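You operate a simulated robot arm through the tools that you are given. There is no shell and no other tool.

The job below is to be done with a simulated robot arm. You get a single attempt, and the scene is never put back.

TASK
Rub the copper strap of base 1 bright and torque its lower bolt.
Fine: breaker off first and left off; use the pad, pull the click wrench till it clicks, put both back. Set down upright: click wrench. What is to be rubbed or washed off counts as gone when no trace of it is left.

The check looks at the end state, three seconds after you hand in, the way a careful person would. Anything else that was tipped, shoved, dropped, spilled or broken makes it a failure.

THE ROBOT
A 7-joint arm with a three-finger gripper, fixed in place. Base frame: the origin is at the foot of the arm, x ahead of it, y to its left, z up; the work surface is at about z = 790. Readings come in mm, rad, newtons and seconds.
Its first joint turns from -2.897 to 2.897 rad. Payload 2.69 kg.
The TCP is the grasp point between the finger pads, 30 mm short of the fingertips. In the tool frame z runs along the fingers and y along their closing line. The gripper opens to 128 mm. The gripper's body begins 117 mm behind the TCP.
Orientation is that of the tool frame in the base frame, as a unit quaternion [w, x, y, z]. With the fingers straight down and closing along the base's y, the tool's x points along the base's -x, its y along +y and its z along -z.

THE INTERFACE
- The arm moves only by the tool move_arm. Its argument "rows" is a list of rows, each an object of numbers (a shift or turn left out is 0, a gripper value left out holds the last): "ax", "ay", "az": the turn, a rotation vector about the base's x, y, z in rad; "dx", "dy", "dz": the shift along the base's x, y, z in mm; "fingers": the gripper command, from -1 (shut) to 1 (fully open), values between in proportion. In form: [{"ax": .., "ay": .., "az": .., "dx": .., "dy": .., "dz": .., "fingers": ..}, ...]. A call has 1 to 20 rows; each row shifts and turns the commanded pose from where the row before left it. A row lasts 0.2 s, in which the tool goes at most 50 mm and 0.15 rad; a call with a longer step from one row to the next is refused whole, and so is a gripper value outside its range. A pose out of reach is approached as far as the arm can. The call stops where the force on the tool passes 70 N (or 10 N more than at its start, if that is more) or the arm is blocked; 0.2 s more then pass. The fingers move at their own pace and stop on an object; they squeeze with about 25 N. The grip force told is the motor's: it shows also when the fingers shut on nothing. Time passes only in rows, and 0.2 s behind the last, so rows that do not move let the fingers close. The reply holds the time, the measured pose of the TCP, the force on the tool along the base axes, the opening and the grip force, in the units named above and with some noise, with the torque about the TCP (base axes, N m) and any sound that the robot's microphone picked up.
- Cameras (640 x 400 px; columns grow to the right, rows downward): "scene" is fixed at [47.9, -490.4, 1939.3]; the picture's right is [0.68, -0.73, 0.00], its down [-0.47, -0.44, -0.77] and it looks along [0.56, 0.52, -0.64] (base axes); focal length 336 px, centre (320, 200). "wrist" rides on the gripper at [58, 54, -131] in the tool frame; the picture's right is [-0.68, 0.74, 0.00], its down [-0.62, -0.57, -0.55] and it looks along [-0.40, -0.37, 0.84] (tool axes); focal length 234 px, centre (320, 200). There is no depth. A picture from a camera that has moved, and an enlarged one, comes with that camera's place and axes in the base frame and with its lens. The place of the scene camera against the robot may be out by one fixed shift of up to 12 mm in any direction.
- snapshot(camera): a new picture of that camera. It takes no simulated time.
- raise_lower(by): slides the trunk up (or, below 0, down) by that many mm; the arm rides with it, the base frame stays. It gives what a move gives, with no picture.
- enlarge(camera, box): a new picture of the part [left, top, right, bottom] of that camera's present view, enlarged. It takes no simulated time.
- sign_off(): hands the job in; it is judged then, once.

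Nothing tells you positions but the pictures and the camera data. Unless the task says otherwise, let go and move clear before handing in.

The tools are called after ">>>" by a JSON object that holds its "method" and its "body". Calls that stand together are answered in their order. move_arm: Moves the arm, as the interface text tells. Its arguments: {"type":"object","properties":{"rows":{"type":"array","items":{"type":"object","properties":{"ax":{"type":"number"},"ay":{"type":"number"},"az":{"type":"number"},"dx":{"type":"number"},"dy":{"type":"number"},"dz":{"type":"number"},"fingers":{"type":"number"}}}}},"required":["rows"]} The other tools are called the same way: raise_lower (by) slides the trunk up or down; snapshot (camera) takes a picture; enlarge (camera, box) takes an enlarged picture of a part of a camera's view; sign_off () hands the job in.

At the start:

```text
time_s: 0.0
tcp_pos: [483.6, 397.5, 1554.3]
tool_rot: [0.001, 0.0, 1.0, 0.0]
wrist_force: [0.1, 0.6, 0.3]
wrist_torque: [0.01, 0.01, 0.03]
gripper_width: 128.0
finger_force: 0.1
trunk travel left (down, up): [-250.0, 100.0]
```

scene: 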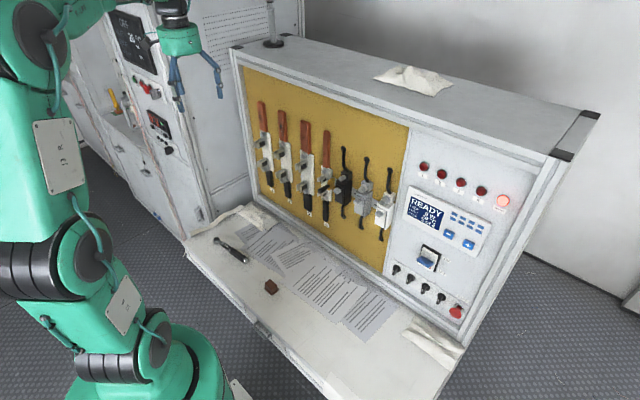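
wrist: 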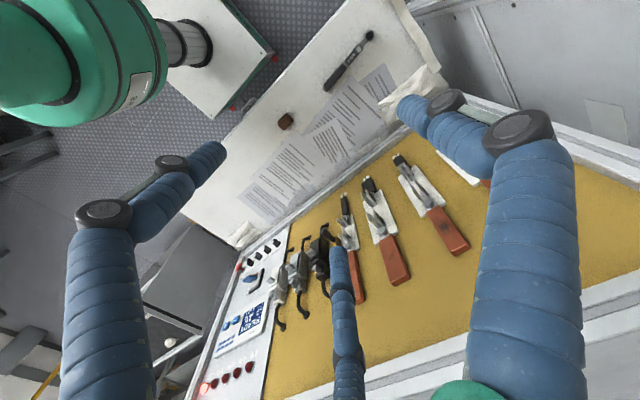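

I see a test bench with an upright panel carrying several switch bases, a worktable with a wrench and a small brown pad, and a control panel at right. I'll look at everything closely before moving.

>>> {"method": "enlarge", "body": {"camera": "scene", "box": [230, 80, 410, 260]}}

>>> {"method": "enlarge", "body": {"camera": "scene", "box": [370, 140, 530, 340]}}

>>> {"method": "enlarge", "body": {"camera": "scene", "box": [180, 190, 340, 310]}}

>>> {"method": "enlarge", "body": {"camera": "wrist", "box": [180, 150, 480, 400]}}

>>> {"method": "enlarge", "body": {"camera": "scene", "box": [60, 0, 260, 180]}}

```text
2.22 times, centred on (320, 170) of scene
camera zoom: at [47.9, -490.4, 1939.3], right [0.68, -0.73, 0.0], down [-0.47, -0.44, -0.77], along [0.56, 0.52, -0.64], focal length 746 px, centre (320, 267)
```

zoom: 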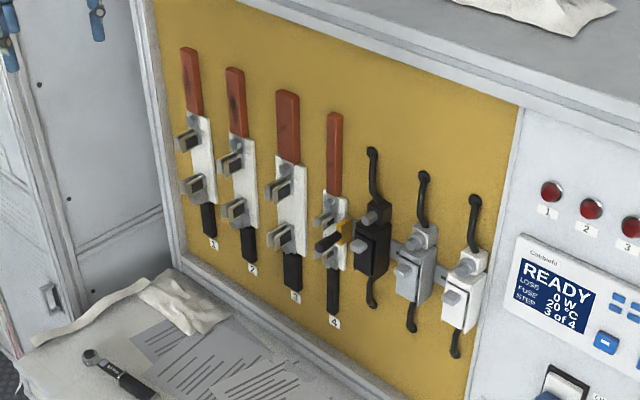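

```text
2.00 times, centred on (450, 240) of scene
camera zoom: at [47.9, -490.4, 1939.3], right [0.68, -0.73, 0.0], down [-0.47, -0.44, -0.77], along [0.56, 0.52, -0.64], focal length 672 px, centre (60, 120)
```

zoom: 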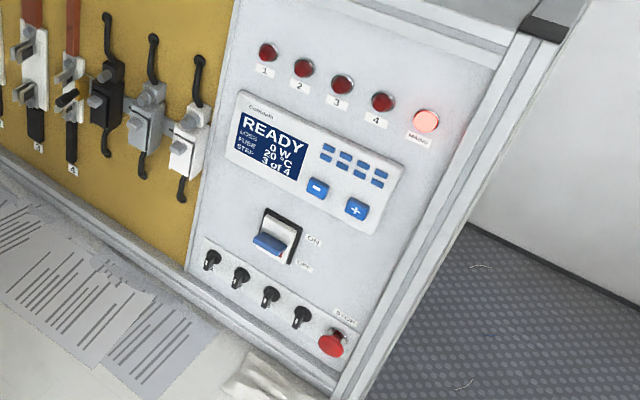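

```text
3.33 times, centred on (260, 250) of scene
camera zoom: at [47.9, -490.4, 1939.3], right [0.68, -0.73, 0.0], down [-0.47, -0.44, -0.77], along [0.56, 0.52, -0.64], focal length 1119 px, centre (520, 33)
```

zoom: 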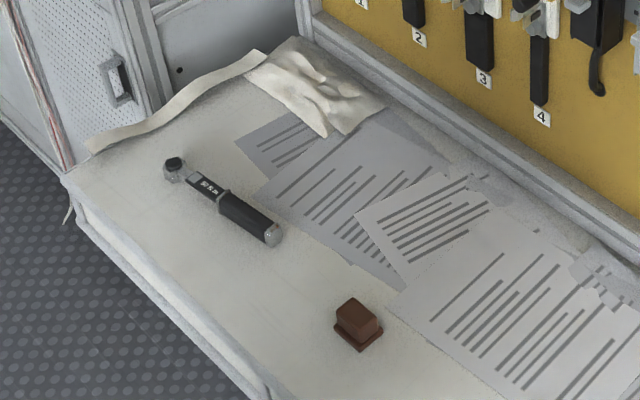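

```text
1.60 times, centred on (330, 275) of wrist
camera zoom: at [425.6, 452.4, 1686.3], right [0.68, 0.74, 0.0], down [0.62, -0.57, 0.55], along [0.4, -0.37, -0.84], focal length 375 px, centre (304, 80)
```

zoom: 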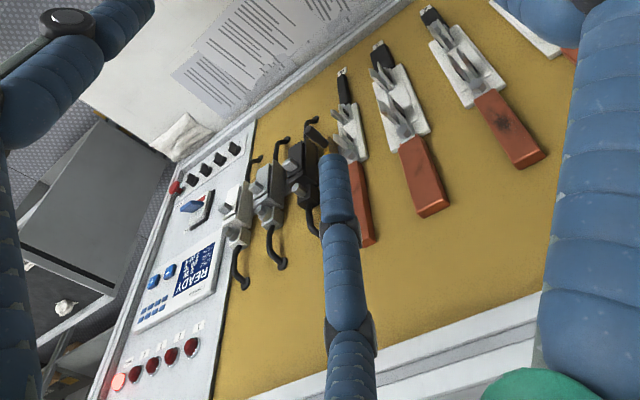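

```text
2.22 times, centred on (160, 90) of scene
camera zoom: at [47.9, -490.4, 1939.3], right [0.68, -0.73, 0.0], down [-0.47, -0.44, -0.77], along [0.56, 0.52, -0.64], focal length 746 px, centre (676, 444)
```

zoom: 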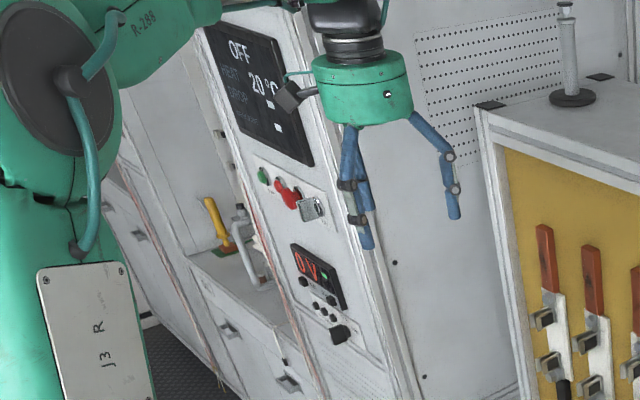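

The breaker looks like the blue rocker on the control panel at about (830, -255, 1057); the bases are on the yellow board at x ≈ 835, and base 1 is at y ≈ 560. I'll swing the tool to point forward and go over to look at the breaker.

>>> {"method": "move_arm", "body": {"rows": [{"ay": -0.1122, "dx": 3, "dy": -40, "dz": -25}, {"ay": -0.1122, "dx": 3, "dy": -40, "dz": -25}, {"ay": -0.1122, "dx": 3, "dy": -40, "dz": -25}, {"ay": -0.1122, "dx": 3, "dy": -40, "dz": -25}, {"ay": -0.1122, "dx": 3, "dy": -40, "dz": -25}, {"ay": -0.1122, "dx": 3, "dy": -40, "dz": -25}, {"ay": -0.1122, "dx": 3, "dy": -40, "dz": -25}, {"ay": -0.1122, "dx": 3, "dy": -40, "dz": -25}, {"ay": -0.1122, "dx": 3, "dy": -40, "dz": -25}, {"ay": -0.1122, "dx": 3, "dy": -40, "dz": -25}, {"ay": -0.1122, "dx": 3, "dy": -40, "dz": -25}, {"ay": -0.1122, "dx": 3, "dy": -40, "dz": -25}, {"ay": -0.1122, "dx": 3, "dy": -40, "dz": -25}, {"ay": -0.1122, "dx": 3, "dy": -40, "dz": -25}]}}

>>> {"method": "snapshot", "body": {"camera": "wrist"}}

>>> {"method": "snapshot", "body": {"camera": "scene"}}

```text
time_s: 3.0
tcp_pos: [524.9, -164.3, 1202.6]
tool_rot: [0.707, 0.0, 0.707, 0.0]
wrist_force: [1.5, -0.4, 0.4]
wrist_torque: [-0.01, 0.05, 0.03]
gripper_width: 128.0
finger_force: 0.0
trunk travel left (down, up): [-250.0, 100.0]
```

```text
taken
camera wrist: at [394.0, -110.3, 1144.2], right [0.0, 0.74, 0.68], down [-0.55, -0.56, 0.62], along [0.84, -0.37, 0.4], focal length 234 px, centre (320, 200)
```

wrist: 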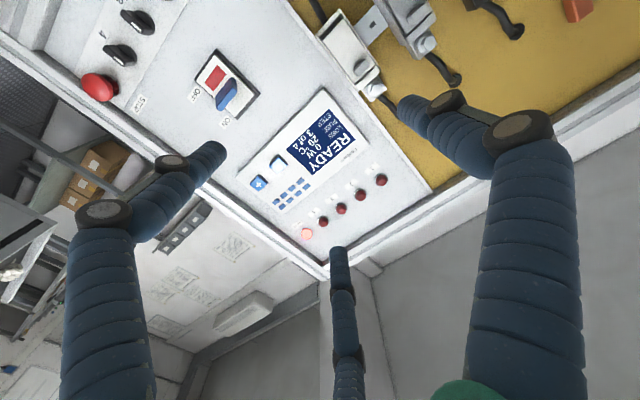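

```text
taken
```

scene: 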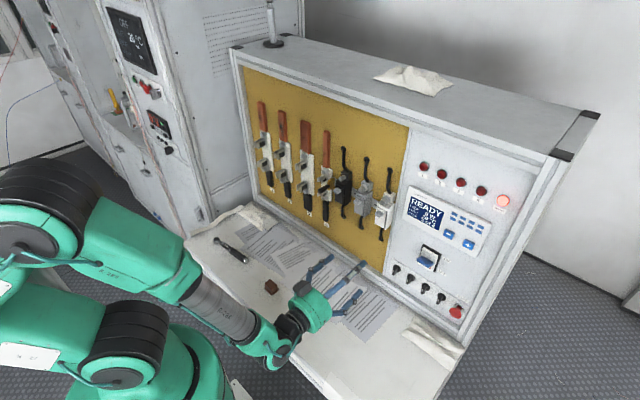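

The wrist view shows the rocker breaker with ON/OFF labels; the gripper looks odd in the picture, so I'm checking both closer.

>>> {"method": "enlarge", "body": {"camera": "wrist", "box": [170, 30, 290, 130]}}

>>> {"method": "enlarge", "body": {"camera": "scene", "box": [230, 230, 400, 380]}}

>>> {"method": "enlarge", "body": {"camera": "scene", "box": [390, 230, 480, 330]}}

```text
4.00 times, centred on (230, 80) of wrist
camera zoom: at [394.0, -110.3, 1144.2], right [0.0, 0.74, 0.68], down [-0.55, -0.56, 0.62], along [0.84, -0.37, 0.4], focal length 937 px, centre (680, 680)
```

zoom: 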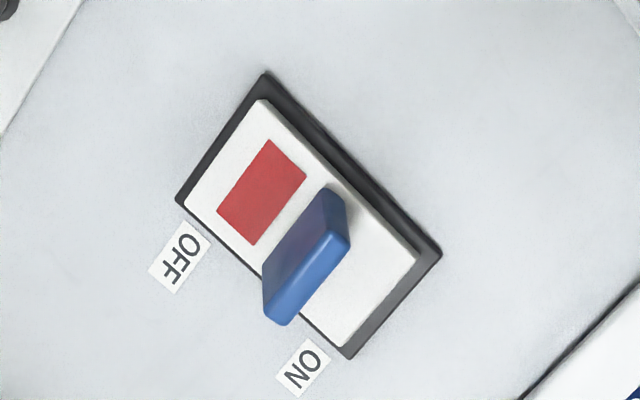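

```text
2.67 times, centred on (315, 305) of scene
camera zoom: at [47.9, -490.4, 1939.3], right [0.68, -0.73, 0.0], down [-0.47, -0.44, -0.77], along [0.56, 0.52, -0.64], focal length 896 px, centre (333, -80)
```

zoom: 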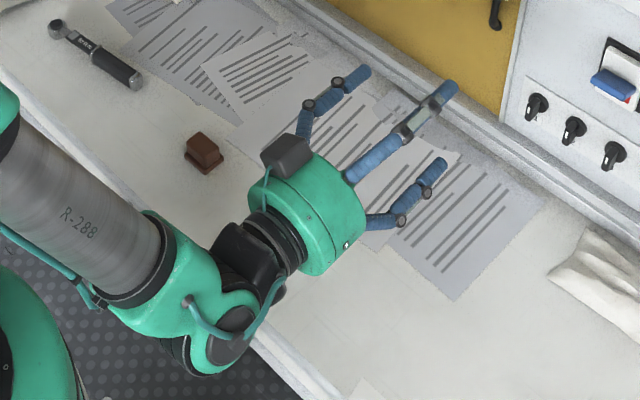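

```text
4.00 times, centred on (435, 280) of scene
camera zoom: at [47.9, -490.4, 1939.3], right [0.68, -0.73, 0.0], down [-0.47, -0.44, -0.77], along [0.56, 0.52, -0.64], focal length 1343 px, centre (-140, -120)
```

zoom: 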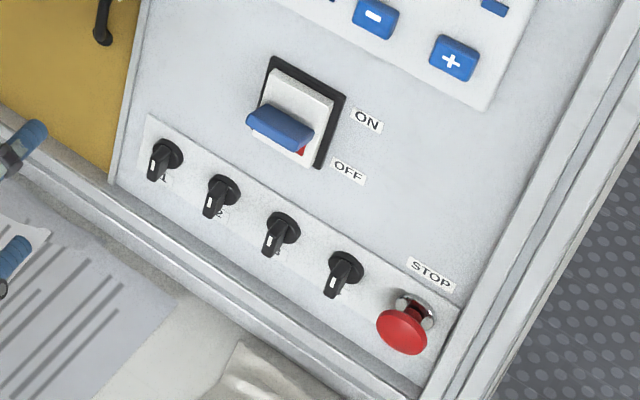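

The breaker lever is tilted up (ON), with its tip near (784, -263, 1098) and pivot near z 1077; OFF is down. I'll shut the fingers and line them up just above the lever, short of the panel.

>>> {"method": "move_arm", "body": {"rows": [{"fingers": -1, "dy": -33, "dz": -20}, {"dy": -33, "dz": -20}, {"dy": -33, "dz": -20}, {"dx": 40}, {"dx": 40}, {"dx": 40}, {"dx": 40}, {"dx": 30}]}}

>>> {"method": "snapshot", "body": {"camera": "wrist"}}

>>> {"method": "enlarge", "body": {"camera": "scene", "box": [340, 210, 480, 330]}}

```text
time_s: 4.8
tcp_pos: [717.0, -261.4, 1145.6]
tool_rot: [0.707, 0.0, 0.707, 0.0]
wrist_force: [-0.3, -0.1, 0.0]
wrist_torque: [0.0, -0.01, 0.04]
gripper_width: 2.2
finger_force: 24.9
trunk travel left (down, up): [-250.0, 100.0]
```

```text
taken
camera wrist: at [585.2, -208.2, 1086.4], right [0.0, 0.74, 0.68], down [-0.55, -0.57, 0.62], along [0.84, -0.37, 0.4], focal length 234 px, centre (320, 200)
```

wrist: 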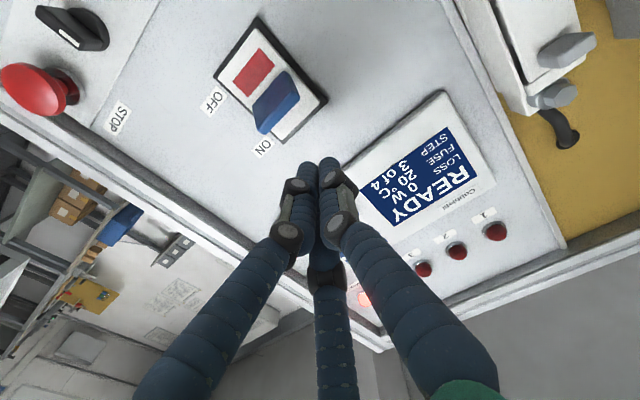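

```text
3.33 times, centred on (410, 270) of scene
camera zoom: at [47.9, -490.4, 1939.3], right [0.68, -0.73, 0.0], down [-0.47, -0.44, -0.77], along [0.56, 0.52, -0.64], focal length 1119 px, centre (20, -33)
```

zoom: 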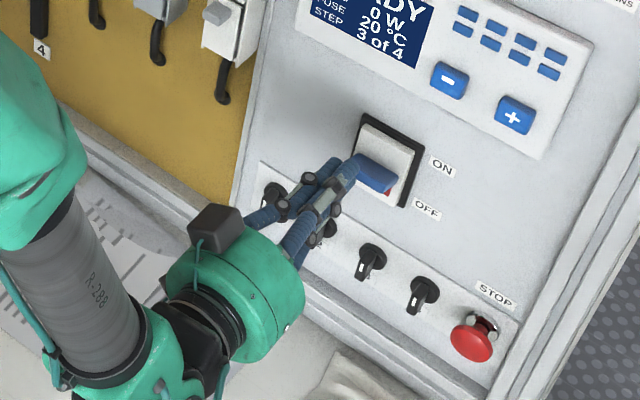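

The fingers are shut and level above the lever. I'll advance so the tips overlap the lever by ~15 mm, then press down in small steps.

>>> {"method": "move_arm", "body": {"rows": [{"dx": 25}, {"dx": 27}, {"dz": -10}, {"dz": -10}, {"dz": -8}, {"dz": -8}, {"dz": -8}, {"dz": -8}, {"dz": -8}, {"dz": -8}]}}

>>> {"method": "snapshot", "body": {"camera": "wrist"}}

>>> {"method": "snapshot", "body": {"camera": "scene"}}

```text
time_s: 7.0
tcp_pos: [767.1, -260.8, 1088.5]
tool_rot: [0.713, -0.002, 0.701, -0.002]
wrist_force: [-20.7, 17.1, 63.8]
wrist_torque: [0.09, -1.44, 0.12]
gripper_width: 2.1
finger_force: 24.9
trunk travel left (down, up): [-250.0, 100.0]
```

```text
taken
camera wrist: at [638.0, -207.6, 1027.4], right [-0.01, 0.74, 0.67], down [-0.56, -0.56, 0.61], along [0.83, -0.37, 0.42], focal length 234 px, centre (320, 200)
```

wrist: 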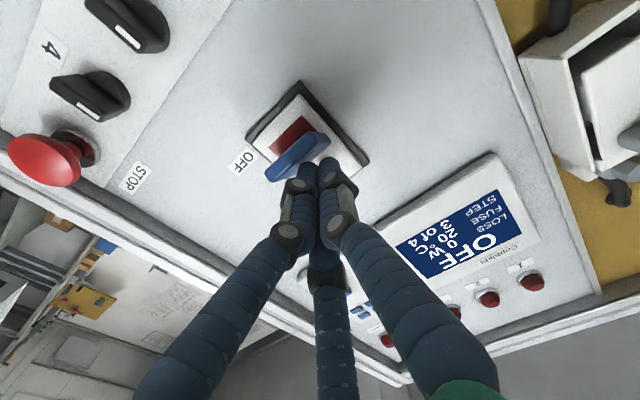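

```text
taken
```

scene: 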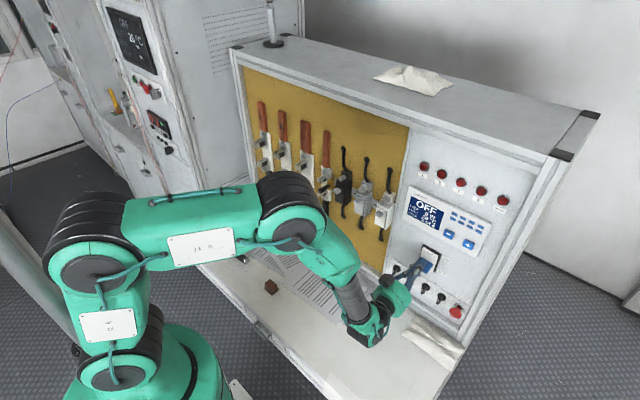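

The display now reads OFF and the mains lamp is out, with ~64 N pressing. I'll check the lever position before lifting off.

>>> {"method": "enlarge", "body": {"camera": "wrist", "box": [230, 70, 390, 190]}}

>>> {"method": "enlarge", "body": {"camera": "scene", "box": [370, 150, 520, 310]}}

```text
3.33 times, centred on (310, 130) of wrist
camera zoom: at [638.0, -207.6, 1027.4], right [-0.01, 0.74, 0.67], down [-0.56, -0.56, 0.61], along [0.83, -0.37, 0.42], focal length 781 px, centre (353, 433)
```

zoom: 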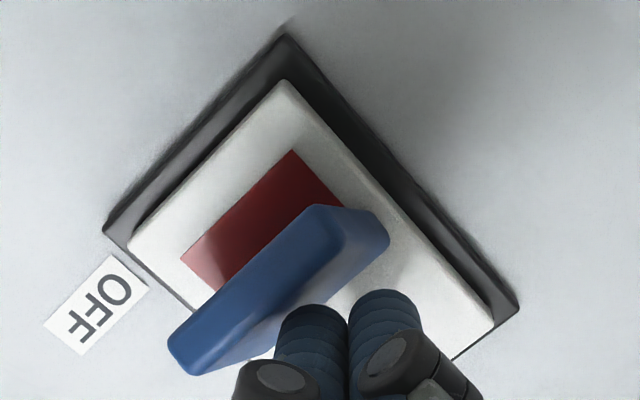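

```text
2.50 times, centred on (445, 230) of scene
camera zoom: at [47.9, -490.4, 1939.3], right [0.68, -0.73, 0.0], down [-0.47, -0.44, -0.77], along [0.56, 0.52, -0.64], focal length 840 px, centre (8, 125)
```

zoom: 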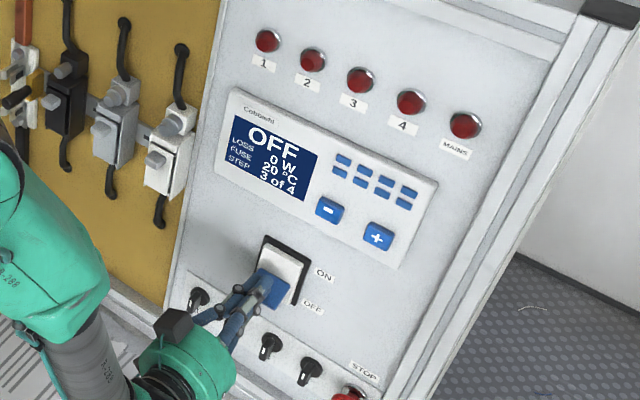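

The lever is down at OFF and the lamp is dark. Lifting off, retracting, and travelling over to view base 1.

>>> {"method": "move_arm", "body": {"rows": [{"dz": 15}, {"dz": 20}, {"dz": 25}, {"dx": -40}, {"dx": -45}, {"dx": -45}, {"dx": -45}, {"dx": -45}, {"dx": -30}]}}

>>> {"method": "enlarge", "body": {"camera": "scene", "box": [370, 150, 520, 310]}}

```text
time_s: 9.0
tcp_pos: [516.3, -262.3, 1137.4]
tool_rot: [0.707, 0.0, 0.707, 0.0]
wrist_force: [-0.7, 0.7, 0.2]
wrist_torque: [-0.01, 0.02, -0.01]
gripper_width: 2.4
finger_force: 25.3
trunk travel left (down, up): [-250.0, 100.0]
```

```text
2.50 times, centred on (445, 230) of scene
camera zoom: at [47.9, -490.4, 1939.3], right [0.68, -0.73, 0.0], down [-0.47, -0.44, -0.77], along [0.56, 0.52, -0.64], focal length 840 px, centre (8, 125)
```

zoom: 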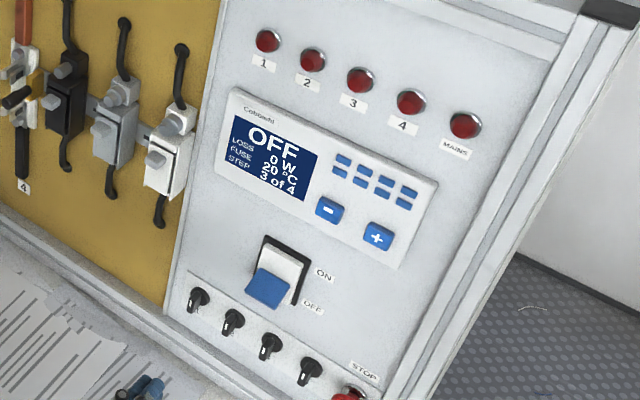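

Breaker stays OFF. Now travelling left to look at base 1.

>>> {"method": "move_arm", "body": {"rows": [{"dy": 48}, {"dy": 48}, {"dy": 48}, {"dy": 48}, {"dy": 48}, {"dy": 48}, {"dy": 48}, {"dy": 48}, {"dy": 48}, {"dy": 48}, {"dy": 48}, {"dy": 48}, {"dy": 48}, {"dy": 48}, {"dy": 48}, {"dy": 48, "fingers": 1}, {"fingers": 1}, {"fingers": 1}]}}

>>> {"method": "snapshot", "body": {"camera": "wrist"}}

>>> {"method": "snapshot", "body": {"camera": "scene"}}

```text
time_s: 12.8
tcp_pos: [517.5, 504.9, 1137.2]
tool_rot: [0.707, 0.0, 0.707, 0.0]
wrist_force: [-0.5, -1.1, -0.4]
wrist_torque: [0.01, -0.01, 0.0]
gripper_width: 128.0
finger_force: 0.1
trunk travel left (down, up): [-250.0, 100.0]
```

```text
taken
camera wrist: at [386.1, 558.5, 1080.2], right [0.0, 0.74, 0.68], down [-0.55, -0.57, 0.62], along [0.84, -0.37, 0.4], focal length 234 px, centre (320, 200)
```

wrist: 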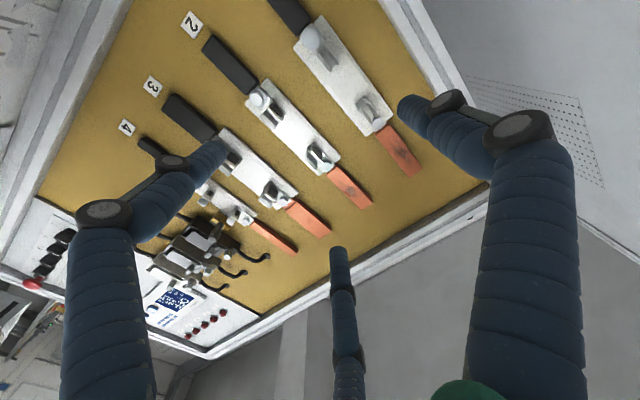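

```text
taken
```

scene: 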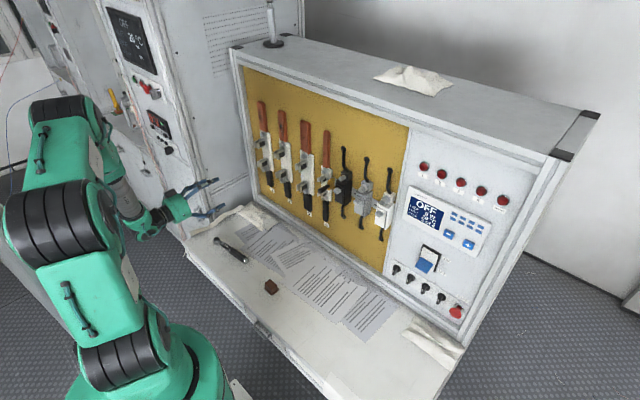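

>>> {"method": "enlarge", "body": {"camera": "wrist", "box": [260, 0, 440, 190]}}

>>> {"method": "enlarge", "body": {"camera": "wrist", "box": [160, 10, 400, 260]}}

>>> {"method": "enlarge", "body": {"camera": "scene", "box": [240, 90, 320, 220]}}

```text
2.11 times, centred on (350, 95) of wrist
camera zoom: at [386.1, 558.5, 1080.2], right [0.0, 0.74, 0.68], down [-0.55, -0.57, 0.62], along [0.84, -0.37, 0.4], focal length 493 px, centre (257, 421)
```

zoom: 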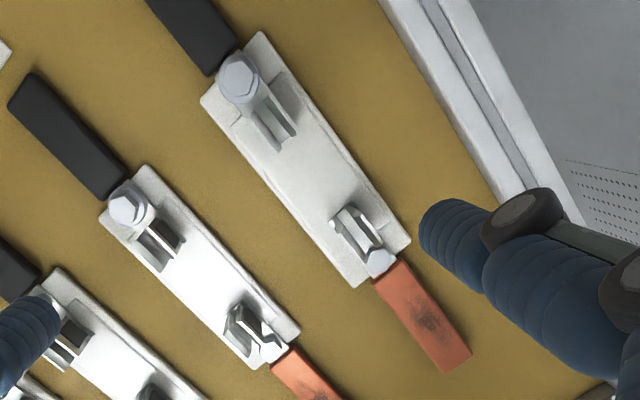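

```text
1.60 times, centred on (280, 135) of wrist
camera zoom: at [386.1, 558.5, 1080.2], right [0.0, 0.74, 0.68], down [-0.55, -0.57, 0.62], along [0.84, -0.37, 0.4], focal length 375 px, centre (384, 304)
```

zoom: 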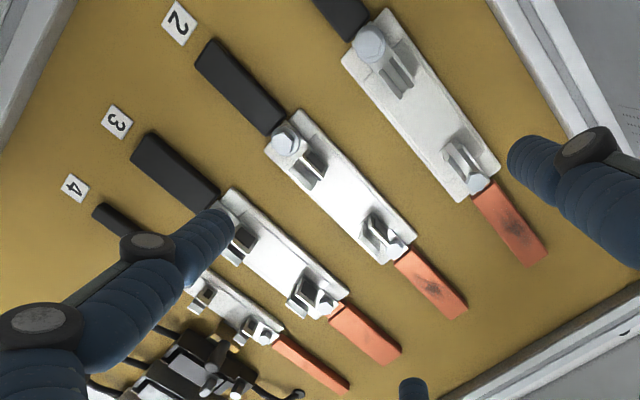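

```text
3.08 times, centred on (280, 155) of scene
camera zoom: at [47.9, -490.4, 1939.3], right [0.68, -0.73, 0.0], down [-0.47, -0.44, -0.77], along [0.56, 0.52, -0.64], focal length 1033 px, centre (443, 338)
```

zoom: 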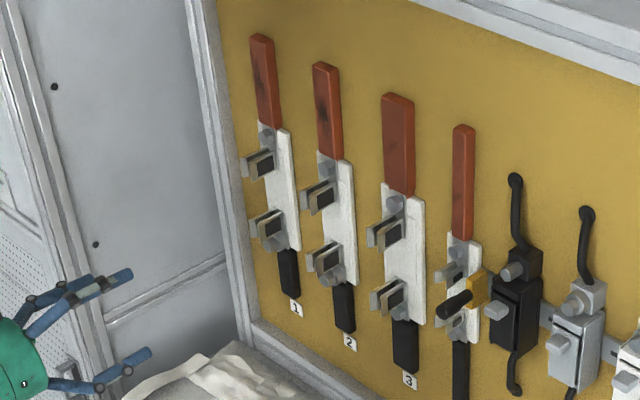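

Base 1's strap runs z ≈ 1250–1373 at y ≈ 557 with a dark patch around z ≈ 1316; its lower bolt is a hex head near (≈805, 559, 1061). Next I'll point the tool down over the table to study the wrench and pad.

>>> {"method": "move_arm", "body": {"rows": [{"ay": 0.1309, "dx": -5, "dz": -10}, {"ay": 0.1309, "dx": -5, "dz": -10}, {"ay": 0.1309, "dx": -5, "dz": -10}, {"ay": 0.1309, "dx": -5, "dz": -10}, {"ay": 0.1309, "dx": -5, "dz": -10}, {"ay": 0.1309, "dx": -5, "dz": -10}, {"ay": 0.1309, "dx": -5, "dz": -10}, {"ay": 0.1309, "dx": -5, "dz": -10}, {"ay": 0.1309, "dx": -5, "dz": -10}, {"ay": 0.1309, "dx": -5, "dz": -10}, {"ay": 0.1309, "dx": -5, "dz": -10}, {"ay": 0.1309, "dx": -5, "dz": -10}]}}

>>> {"method": "snapshot", "body": {"camera": "wrist"}}

>>> {"method": "snapshot", "body": {"camera": "scene"}}

```text
time_s: 15.4
tcp_pos: [458.0, 499.1, 1018.1]
tool_rot: [0.075, 0.001, 0.997, -0.001]
wrist_force: [-0.2, -0.1, 0.1]
wrist_torque: [0.07, -0.02, 0.0]
gripper_width: 128.1
finger_force: 0.1
out of reach, approached as far as the arm can: row 11, 12
trunk travel left (down, up): [-250.0, 100.0]
```

```text
taken
camera wrist: at [380.8, 553.2, 1139.1], right [0.67, 0.74, 0.1], down [0.53, -0.57, 0.63], along [0.52, -0.37, -0.77], focal length 234 px, centre (320, 200)
```

wrist: 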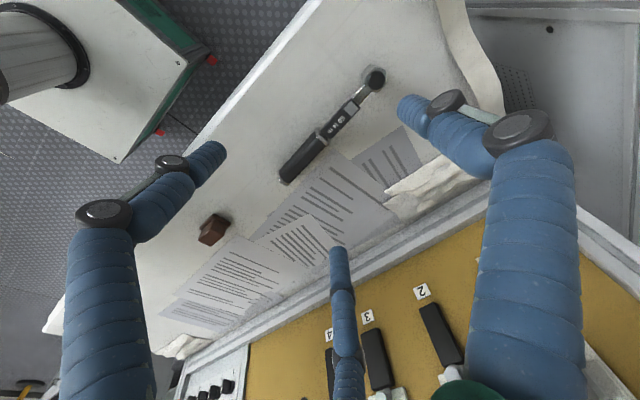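

```text
taken
```

scene: 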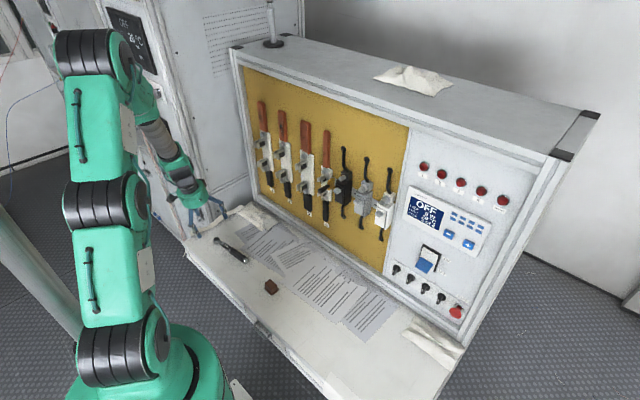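

The wrench lies along y with its head near the cabinet end and the pad is to its right. Zooming in on both.

>>> {"method": "enlarge", "body": {"camera": "wrist", "box": [260, 50, 400, 200]}}

>>> {"method": "enlarge", "body": {"camera": "wrist", "box": [180, 190, 260, 260]}}

>>> {"method": "enlarge", "body": {"camera": "scene", "box": [200, 220, 290, 300]}}

```text
2.67 times, centred on (330, 125) of wrist
camera zoom: at [380.8, 553.2, 1139.1], right [0.67, 0.74, 0.1], down [0.53, -0.57, 0.63], along [0.52, -0.37, -0.77], focal length 624 px, centre (293, 400)
```

zoom: 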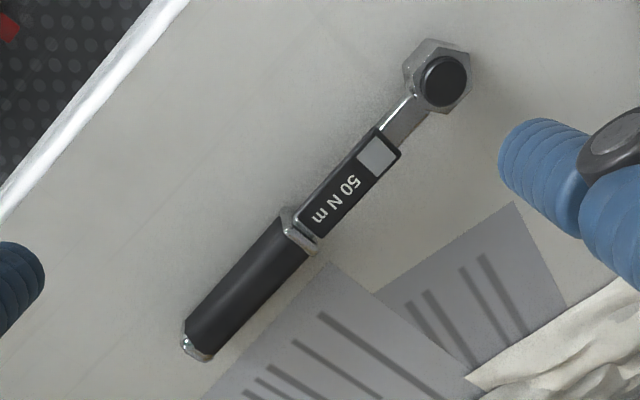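

```text
5.71 times, centred on (220, 225) of wrist
camera zoom: at [380.8, 553.2, 1139.1], right [0.67, 0.74, 0.1], down [0.53, -0.57, 0.63], along [0.52, -0.37, -0.77], focal length 1338 px, centre (891, 57)
```

zoom: 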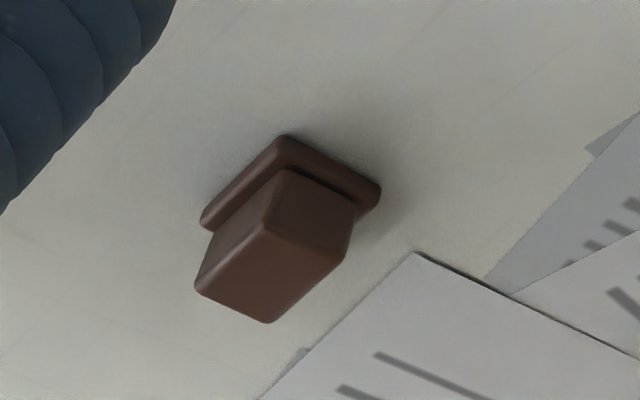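

```text
5.00 times, centred on (245, 260) of scene
camera zoom: at [47.9, -490.4, 1939.3], right [0.68, -0.73, 0.0], down [-0.47, -0.44, -0.77], along [0.56, 0.52, -0.64], focal length 1679 px, centre (695, -100)
```

zoom: 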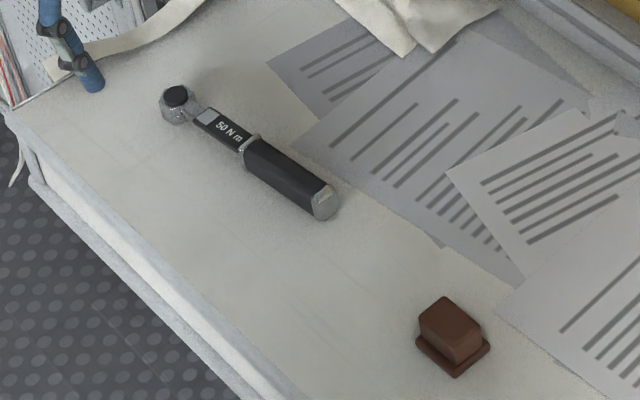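

The wrench lies label-up, head at about (503, 582), handle end (529, 380), grip ≈26 mm across; its socket should be on the underside. The pad (plate with grip block on top) is near (508, 205). I'll do the pad first and hover above it.

>>> {"method": "move_arm", "body": {"rows": [{"dx": 4, "dy": -37, "dz": 0}, {"dx": 4, "dy": -37, "dz": 0}, {"dx": 4, "dy": -37, "dz": 0}, {"dx": 4, "dy": -37, "dz": -5}, {"dx": 4, "dy": -37, "dz": -10}, {"dx": 4, "dy": -37, "dz": -15}, {"dx": 4, "dy": -37, "dz": -20}, {"dx": 4, "dy": -37, "dz": -20}, {"dx": 4, "dy": -4, "dz": -20}]}}

>>> {"method": "snapshot", "body": {"camera": "wrist"}}

```text
time_s: 17.4
tcp_pos: [491.8, 201.0, 929.0]
tool_rot: [0.075, 0.001, 0.997, 0.001]
wrist_force: [-0.3, -0.2, 0.1]
wrist_torque: [0.04, 0.01, 0.02]
gripper_width: 127.9
finger_force: 0.1
trunk travel left (down, up): [-250.0, 100.0]
```

```text
taken
camera wrist: at [413.9, 254.7, 1050.0], right [0.67, 0.74, 0.1], down [0.53, -0.57, 0.63], along [0.52, -0.37, -0.77], focal length 234 px, centre (320, 200)
```

wrist: 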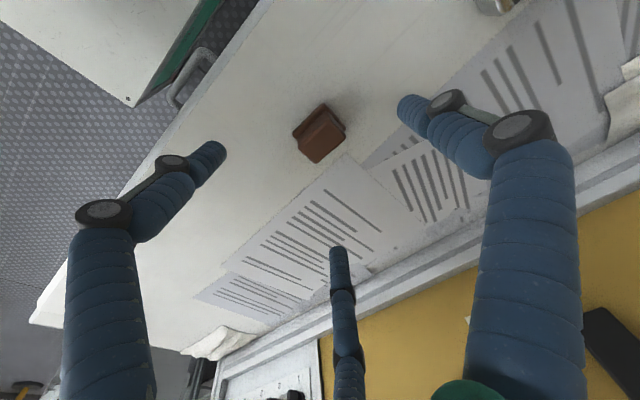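

The tool is still ~9° short of vertical; I'll finish that turn here and then look at the pad up close.

>>> {"method": "move_arm", "body": {"rows": [{"ay": 0.075, "dz": -5}, {"ay": 0.075, "dz": -5}, {}]}}

>>> {"method": "snapshot", "body": {"camera": "wrist"}}

>>> {"method": "enlarge", "body": {"camera": "wrist", "box": [260, 80, 380, 170]}}

>>> {"method": "enlarge", "body": {"camera": "scene", "box": [220, 230, 340, 320]}}

```text
time_s: 18.2
tcp_pos: [500.8, 206.4, 921.8]
tool_rot: [0.051, 0.0, 0.999, 0.007]
wrist_force: [0.1, -0.7, -0.7]
wrist_torque: [-0.03, 0.06, 0.02]
gripper_width: 128.0
finger_force: 0.0
out of reach, approached as far as the arm can: row 2
trunk travel left (down, up): [-250.0, 100.0]
```

```text
taken
camera wrist: at [428.7, 257.8, 1048.5], right [0.67, 0.74, 0.08], down [0.56, -0.57, 0.6], along [0.49, -0.36, -0.8], focal length 234 px, centre (320, 200)
```

wrist: 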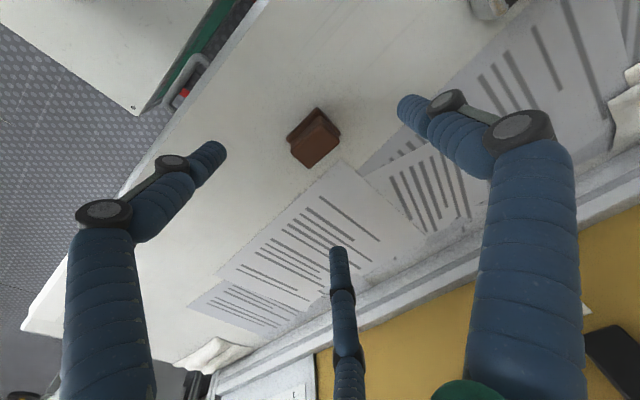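

```text
4.44 times, centred on (320, 125) of wrist
camera zoom: at [428.7, 257.8, 1048.5], right [0.67, 0.74, 0.08], down [0.56, -0.57, 0.6], along [0.49, -0.36, -0.8], focal length 1041 px, centre (320, 533)
```

zoom: 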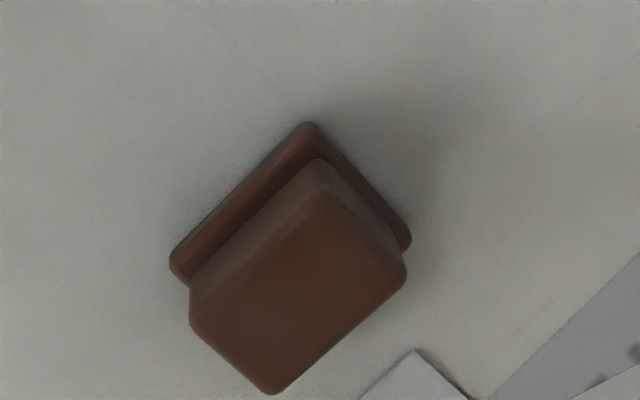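

```text
4.44 times, centred on (280, 275) of scene
camera zoom: at [47.9, -490.4, 1939.3], right [0.68, -0.73, 0.0], down [-0.47, -0.44, -0.77], along [0.56, 0.52, -0.64], focal length 1492 px, centre (498, -133)
```

zoom: 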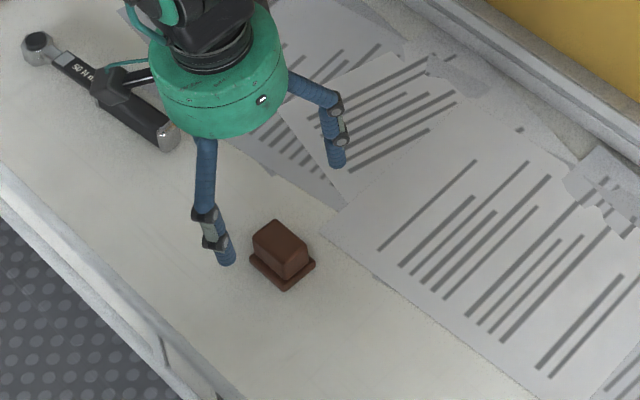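

The arm is hitting a joint limit for straight-down at this height because the elbow is so high. I'll lift the tool 210 mm and drop the trunk by 200 mm, so the forearm comes in flatter.

>>> {"method": "move_arm", "body": {"rows": [{"dz": 42}, {"dz": 42}, {"dz": 42}, {"dz": 42}, {"dz": 42}]}}

>>> {"method": "raise_lower", "body": {"by": -200}}

>>> {"method": "snapshot", "body": {"camera": "scene"}}

```text
time_s: 19.4
tcp_pos: [504.2, 231.5, 1058.2]
tool_rot: [0.048, -0.002, 0.997, 0.058]
wrist_force: [0.8, -0.2, 0.2]
wrist_torque: [-0.03, 0.0, -0.02]
gripper_width: 127.8
finger_force: 0.0
out of reach, approached as far as the arm can: row 1, 2
trunk travel left (down, up): [-250.0, 100.0]
```

```text
time_s: 21.6
tcp_pos: [505.3, 231.2, 857.9]
tool_rot: [0.049, -0.003, 0.997, 0.057]
wrist_force: [0.0, 0.4, -0.5]
wrist_torque: [-0.01, 0.02, 0.0]
gripper_width: 127.9
finger_force: 0.1
trunk travel left (down, up): [-50.0, 300.0]
```

```text
taken
```

scene: 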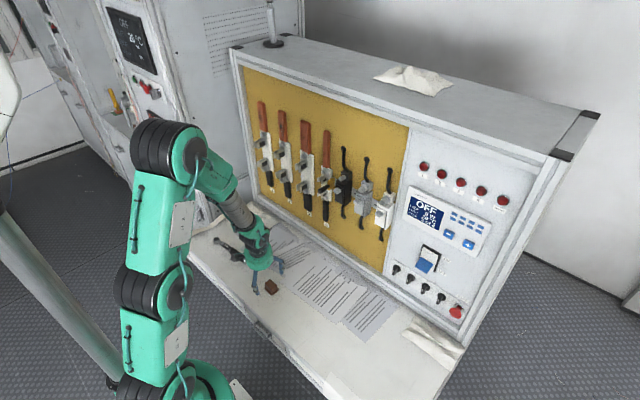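

The trunk is down and the tool hovers at z≈858 near the pad. I'll rise a bit, straighten the tool to vertical, and centre above the pad.

>>> {"method": "move_arm", "body": {"rows": [{"dz": 30}, {"dz": 30, "dy": -10}, {"ax": -0.057, "ay": 0.049, "az": -0.003, "dy": -15}, {"ax": -0.057, "ay": 0.049, "az": -0.003}, {}]}}

>>> {"method": "snapshot", "body": {"camera": "wrist"}}

>>> {"method": "enlarge", "body": {"camera": "scene", "box": [210, 220, 330, 310]}}

```text
time_s: 22.8
tcp_pos: [505.3, 206.2, 916.8]
tool_rot: [0.0, 0.0, 1.0, 0.0]
wrist_force: [0.4, 0.5, 0.0]
wrist_torque: [-0.01, -0.01, 0.0]
gripper_width: 127.9
finger_force: 0.0
trunk travel left (down, up): [-50.0, 300.0]
```

```text
taken
camera wrist: at [447.3, 260.2, 1049.1], right [0.68, 0.74, 0.0], down [0.62, -0.57, 0.55], along [0.4, -0.37, -0.84], focal length 234 px, centre (320, 200)
```

wrist: 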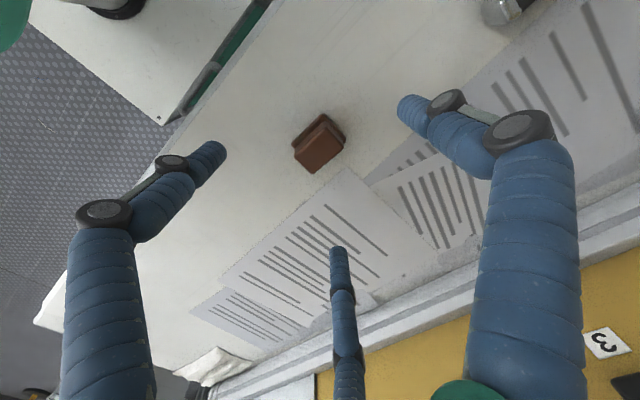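

```text
4.44 times, centred on (270, 265) of scene
camera zoom: at [47.9, -490.4, 1939.3], right [0.68, -0.73, 0.0], down [-0.47, -0.44, -0.77], along [0.56, 0.52, -0.64], focal length 1492 px, centre (542, -89)
```

zoom: 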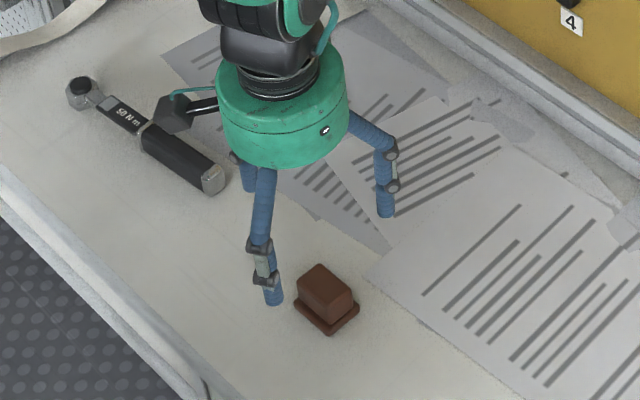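

The tool is now exactly vertical. Enlarging the pad from the wrist camera to place the fingers precisely.

>>> {"method": "enlarge", "body": {"camera": "wrist", "box": [270, 95, 370, 185]}}

```text
4.44 times, centred on (320, 140) of wrist
camera zoom: at [447.3, 260.2, 1049.1], right [0.68, 0.74, 0.0], down [0.62, -0.57, 0.55], along [0.4, -0.37, -0.84], focal length 1041 px, centre (320, 467)
```

zoom: 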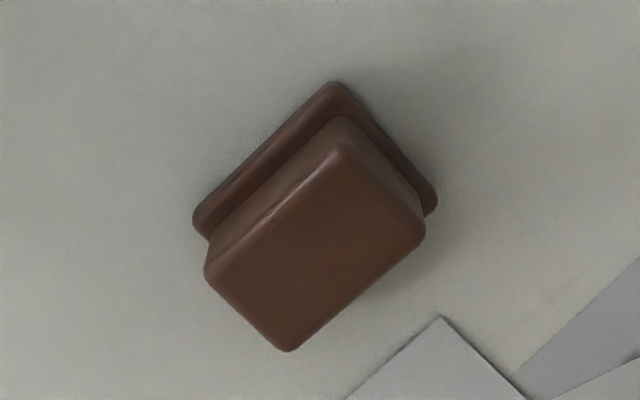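

The pad's plate is about 40×47 mm centred at (510, 200) and its grip block ≈26×42 mm with the top near z 830. I'll descend to leave the fingertips just above the plate and close.

>>> {"method": "move_arm", "body": {"rows": [{"dx": 4.2, "dy": -5.2, "dz": -30}, {"dz": -30}, {"dz": -21}, {"fingers": -1}, {"fingers": -1}, {"fingers": -1}, {"fingers": -1}]}}

>>> {"method": "snapshot", "body": {"camera": "wrist"}}

>>> {"method": "enlarge", "body": {"camera": "scene", "box": [220, 230, 320, 310]}}

```text
time_s: 24.4
tcp_pos: [511.0, 199.7, 837.9]
tool_rot: [0.001, 0.0, 1.0, 0.001]
wrist_force: [0.0, 0.5, 0.4]
wrist_torque: [0.03, 0.0, -0.01]
gripper_width: 35.8
finger_force: 25.3
trunk travel left (down, up): [-50.0, 300.0]
```

```text
taken
camera wrist: at [451.9, 254.0, 970.2], right [0.68, 0.74, 0.0], down [0.62, -0.57, 0.55], along [0.4, -0.37, -0.84], focal length 234 px, centre (320, 200)
```

wrist: 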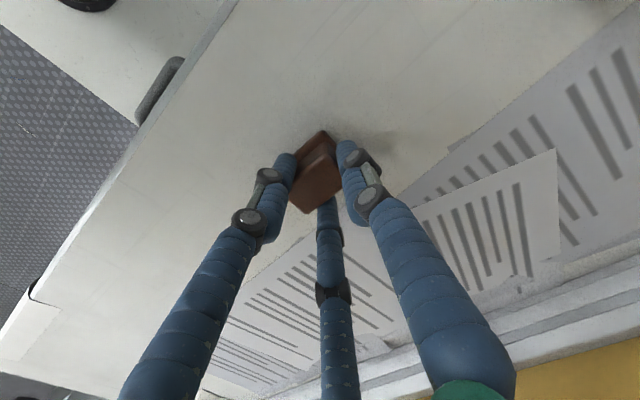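

```text
5.00 times, centred on (270, 270) of scene
camera zoom: at [47.9, -490.4, 1939.3], right [0.68, -0.73, 0.0], down [-0.47, -0.44, -0.77], along [0.56, 0.52, -0.64], focal length 1679 px, centre (570, -150)
```

zoom: 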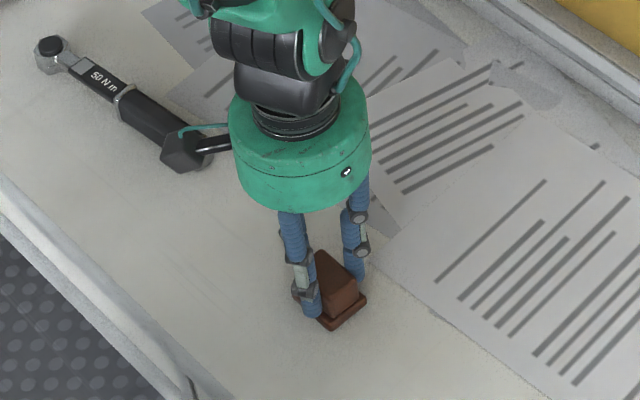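

The pad is gripped (35.8 mm wide, 25 N). Lifting it straight up, then swinging the tool forward while moving toward base 1.

>>> {"method": "move_arm", "body": {"rows": [{"dz": 15}, {"dz": 25}, {"dz": 40}, {"dz": 40}, {"dz": 40}, {"dz": 40}]}}

>>> {"method": "move_arm", "body": {"rows": [{"ay": -0.1309, "dy": 29, "dz": 20}, {"ay": -0.1309, "dy": 29, "dz": 20}, {"ay": -0.1309, "dy": 29, "dz": 20}, {"ay": -0.1309, "dy": 29, "dz": 20}, {"ay": -0.1309, "dy": 29, "dz": 20}, {"ay": -0.1309, "dy": 29, "dz": 20}, {"ay": -0.1309, "dy": 29, "dz": 20}, {"ay": -0.1309, "dy": 29, "dz": 20}, {"ay": -0.1309, "dy": 29, "dz": 20}, {"ay": -0.1309, "dy": 29, "dz": 20}, {"ay": -0.1309, "dy": 29, "dz": 20}, {"ay": -0.1309, "dy": 29, "dz": 20}]}}

>>> {"method": "snapshot", "body": {"camera": "wrist"}}

>>> {"method": "snapshot", "body": {"camera": "scene"}}

```text
time_s: 25.8
tcp_pos: [510.3, 202.4, 1036.5]
tool_rot: [-0.001, 0.001, 1.0, 0.001]
wrist_force: [0.1, 0.3, -1.4]
wrist_torque: [0.03, 0.01, 0.03]
gripper_width: 35.6
finger_force: 24.9
trunk travel left (down, up): [-50.0, 300.0]
```

```text
time_s: 28.4
tcp_pos: [508.0, 547.3, 1279.0]
tool_rot: [0.708, 0.0, 0.706, 0.002]
wrist_force: [-0.1, 0.1, 0.4]
wrist_torque: [0.0, 0.08, 0.05]
gripper_width: 35.2
finger_force: 24.9
trunk travel left (down, up): [-50.0, 300.0]
```

```text
taken
camera wrist: at [377.2, 602.6, 1222.1], right [0.0, 0.74, 0.68], down [-0.55, -0.57, 0.61], along [0.84, -0.37, 0.41], focal length 234 px, centre (320, 200)
```

wrist: 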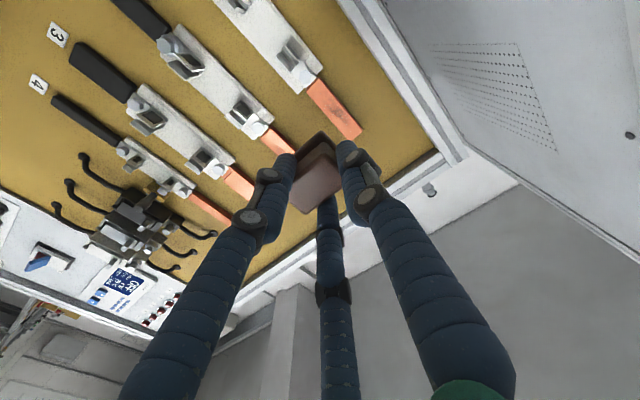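

```text
taken
```

scene: 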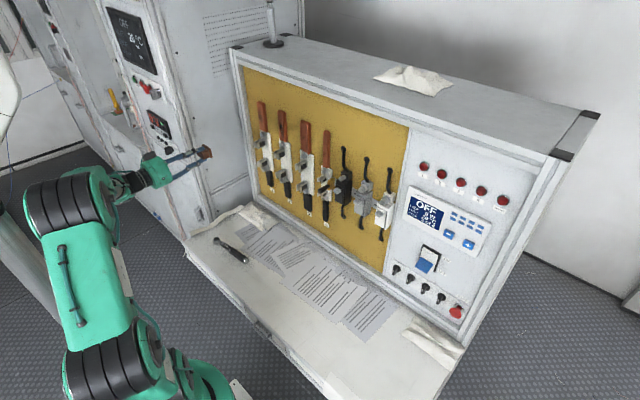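

Good: the tool points at the board with the pad forward. Zooming in on the strap for an exact fix of its edges and of the tarnish.

>>> {"method": "enlarge", "body": {"camera": "wrist", "box": [280, 40, 380, 150]}}

>>> {"method": "enlarge", "body": {"camera": "scene", "box": [240, 90, 300, 150]}}

```text
3.64 times, centred on (330, 95) of wrist
camera zoom: at [377.2, 602.6, 1222.1], right [0.0, 0.74, 0.68], down [-0.55, -0.57, 0.61], along [0.84, -0.37, 0.41], focal length 852 px, centre (284, 582)
```

zoom: 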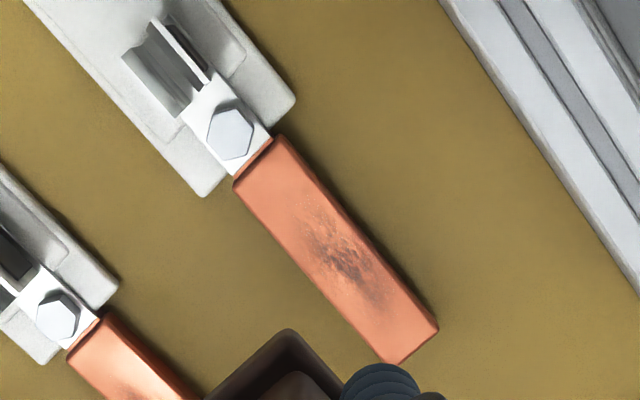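

```text
6.67 times, centred on (270, 120) of scene
camera zoom: at [47.9, -490.4, 1939.3], right [0.68, -0.73, 0.0], down [-0.47, -0.44, -0.77], along [0.56, 0.52, -0.64], focal length 2239 px, centre (653, 733)
```

zoom: 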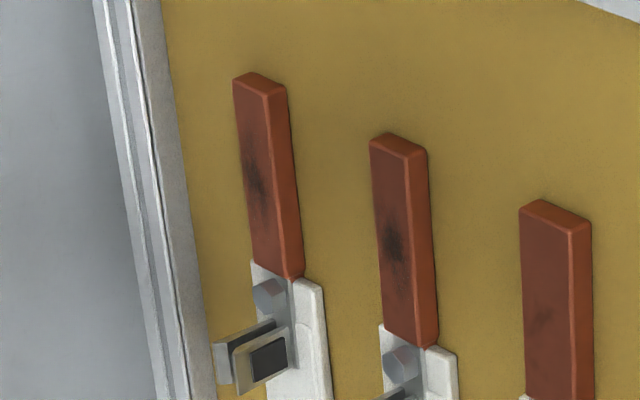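

Strap front face spans y 545–574 and z 1256–1374, tarnish roughly z 1283–1352. I'll move the pad to just short of it, centred on the tarnish, and then creep in to feel contact.

>>> {"method": "move_arm", "body": {"rows": [{"dx": 38, "dy": 3, "dz": 7}, {"dx": 38, "dy": 3, "dz": 7}, {"dx": 38, "dy": 3, "dz": 7}, {"dx": 38, "dy": 3, "dz": 7}, {"dx": 38, "dz": 7}, {"dx": 38}]}}

>>> {"method": "snapshot", "body": {"camera": "wrist"}}

>>> {"method": "snapshot", "body": {"camera": "scene"}}

```text
time_s: 29.8
tcp_pos: [736.2, 561.2, 1312.6]
tool_rot: [0.707, 0.0, 0.707, 0.0]
wrist_force: [-0.9, 0.0, 0.2]
wrist_torque: [-0.02, 0.05, -0.02]
gripper_width: 35.4
finger_force: 24.9
trunk travel left (down, up): [-50.0, 300.0]
```

```text
taken
camera wrist: at [605.6, 613.9, 1254.7], right [0.0, 0.74, 0.68], down [-0.55, -0.57, 0.62], along [0.84, -0.37, 0.4], focal length 234 px, centre (320, 200)
```

wrist: 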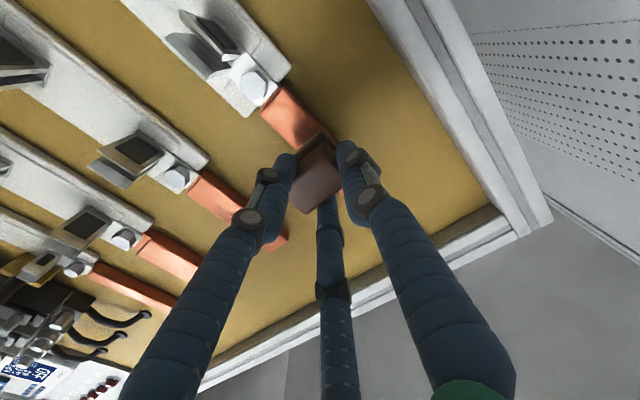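

```text
taken
```

scene: 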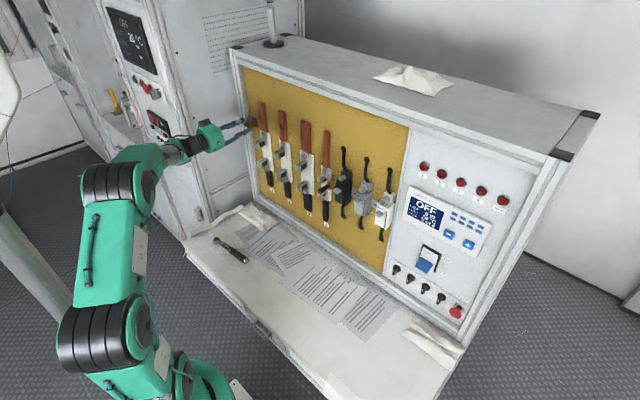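

Reach is fine. Creeping forward to contact.

>>> {"method": "move_arm", "body": {"rows": [{"dx": 6}, {"dx": 6}, {"dx": 5}, {"dx": 4}, {"dx": 3}, {}]}}

```text
time_s: 31.2
tcp_pos: [761.2, 561.3, 1312.4]
tool_rot: [0.708, -0.001, 0.707, 0.001]
wrist_force: [0.1, 0.2, -1.2]
wrist_torque: [0.01, 0.03, 0.0]
gripper_width: 35.3
finger_force: 25.4
trunk travel left (down, up): [-50.0, 300.0]
```

>>> {"method": "move_arm", "body": {"rows": [{"dx": 2}, {"dx": 2}, {}]}}

>>> {"method": "snapshot", "body": {"camera": "wrist"}}

>>> {"method": "enlarge", "body": {"camera": "scene", "box": [220, 80, 310, 160]}}

```text
time_s: 32.0
tcp_pos: [765.9, 561.1, 1311.3]
tool_rot: [0.707, 0.0, 0.707, 0.0]
wrist_force: [-1.0, -0.1, -0.3]
wrist_torque: [0.0, 0.0, 0.01]
gripper_width: 35.3
finger_force: 24.9
trunk travel left (down, up): [-50.0, 300.0]
```

```text
taken
camera wrist: at [634.5, 614.8, 1254.2], right [0.0, 0.74, 0.68], down [-0.55, -0.57, 0.62], along [0.84, -0.37, 0.4], focal length 234 px, centre (320, 200)
```

wrist: 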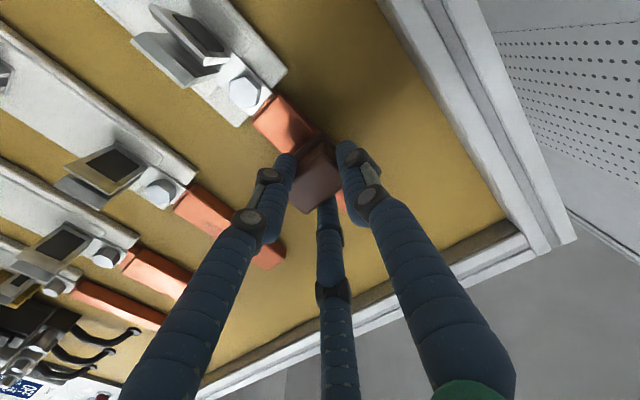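

```text
5.00 times, centred on (265, 120) of scene
camera zoom: at [47.9, -490.4, 1939.3], right [0.68, -0.73, 0.0], down [-0.47, -0.44, -0.77], along [0.56, 0.52, -0.64], focal length 1679 px, centre (595, 600)
```

zoom: 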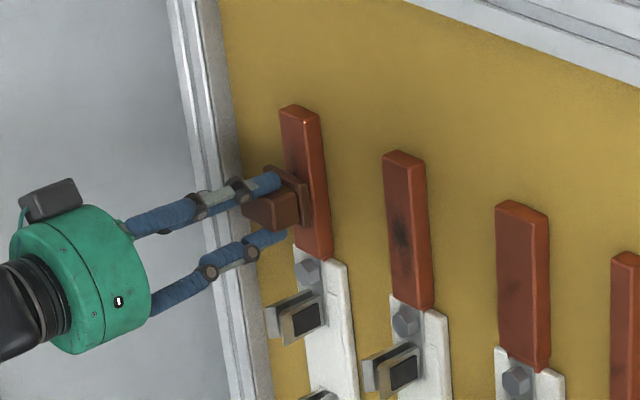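

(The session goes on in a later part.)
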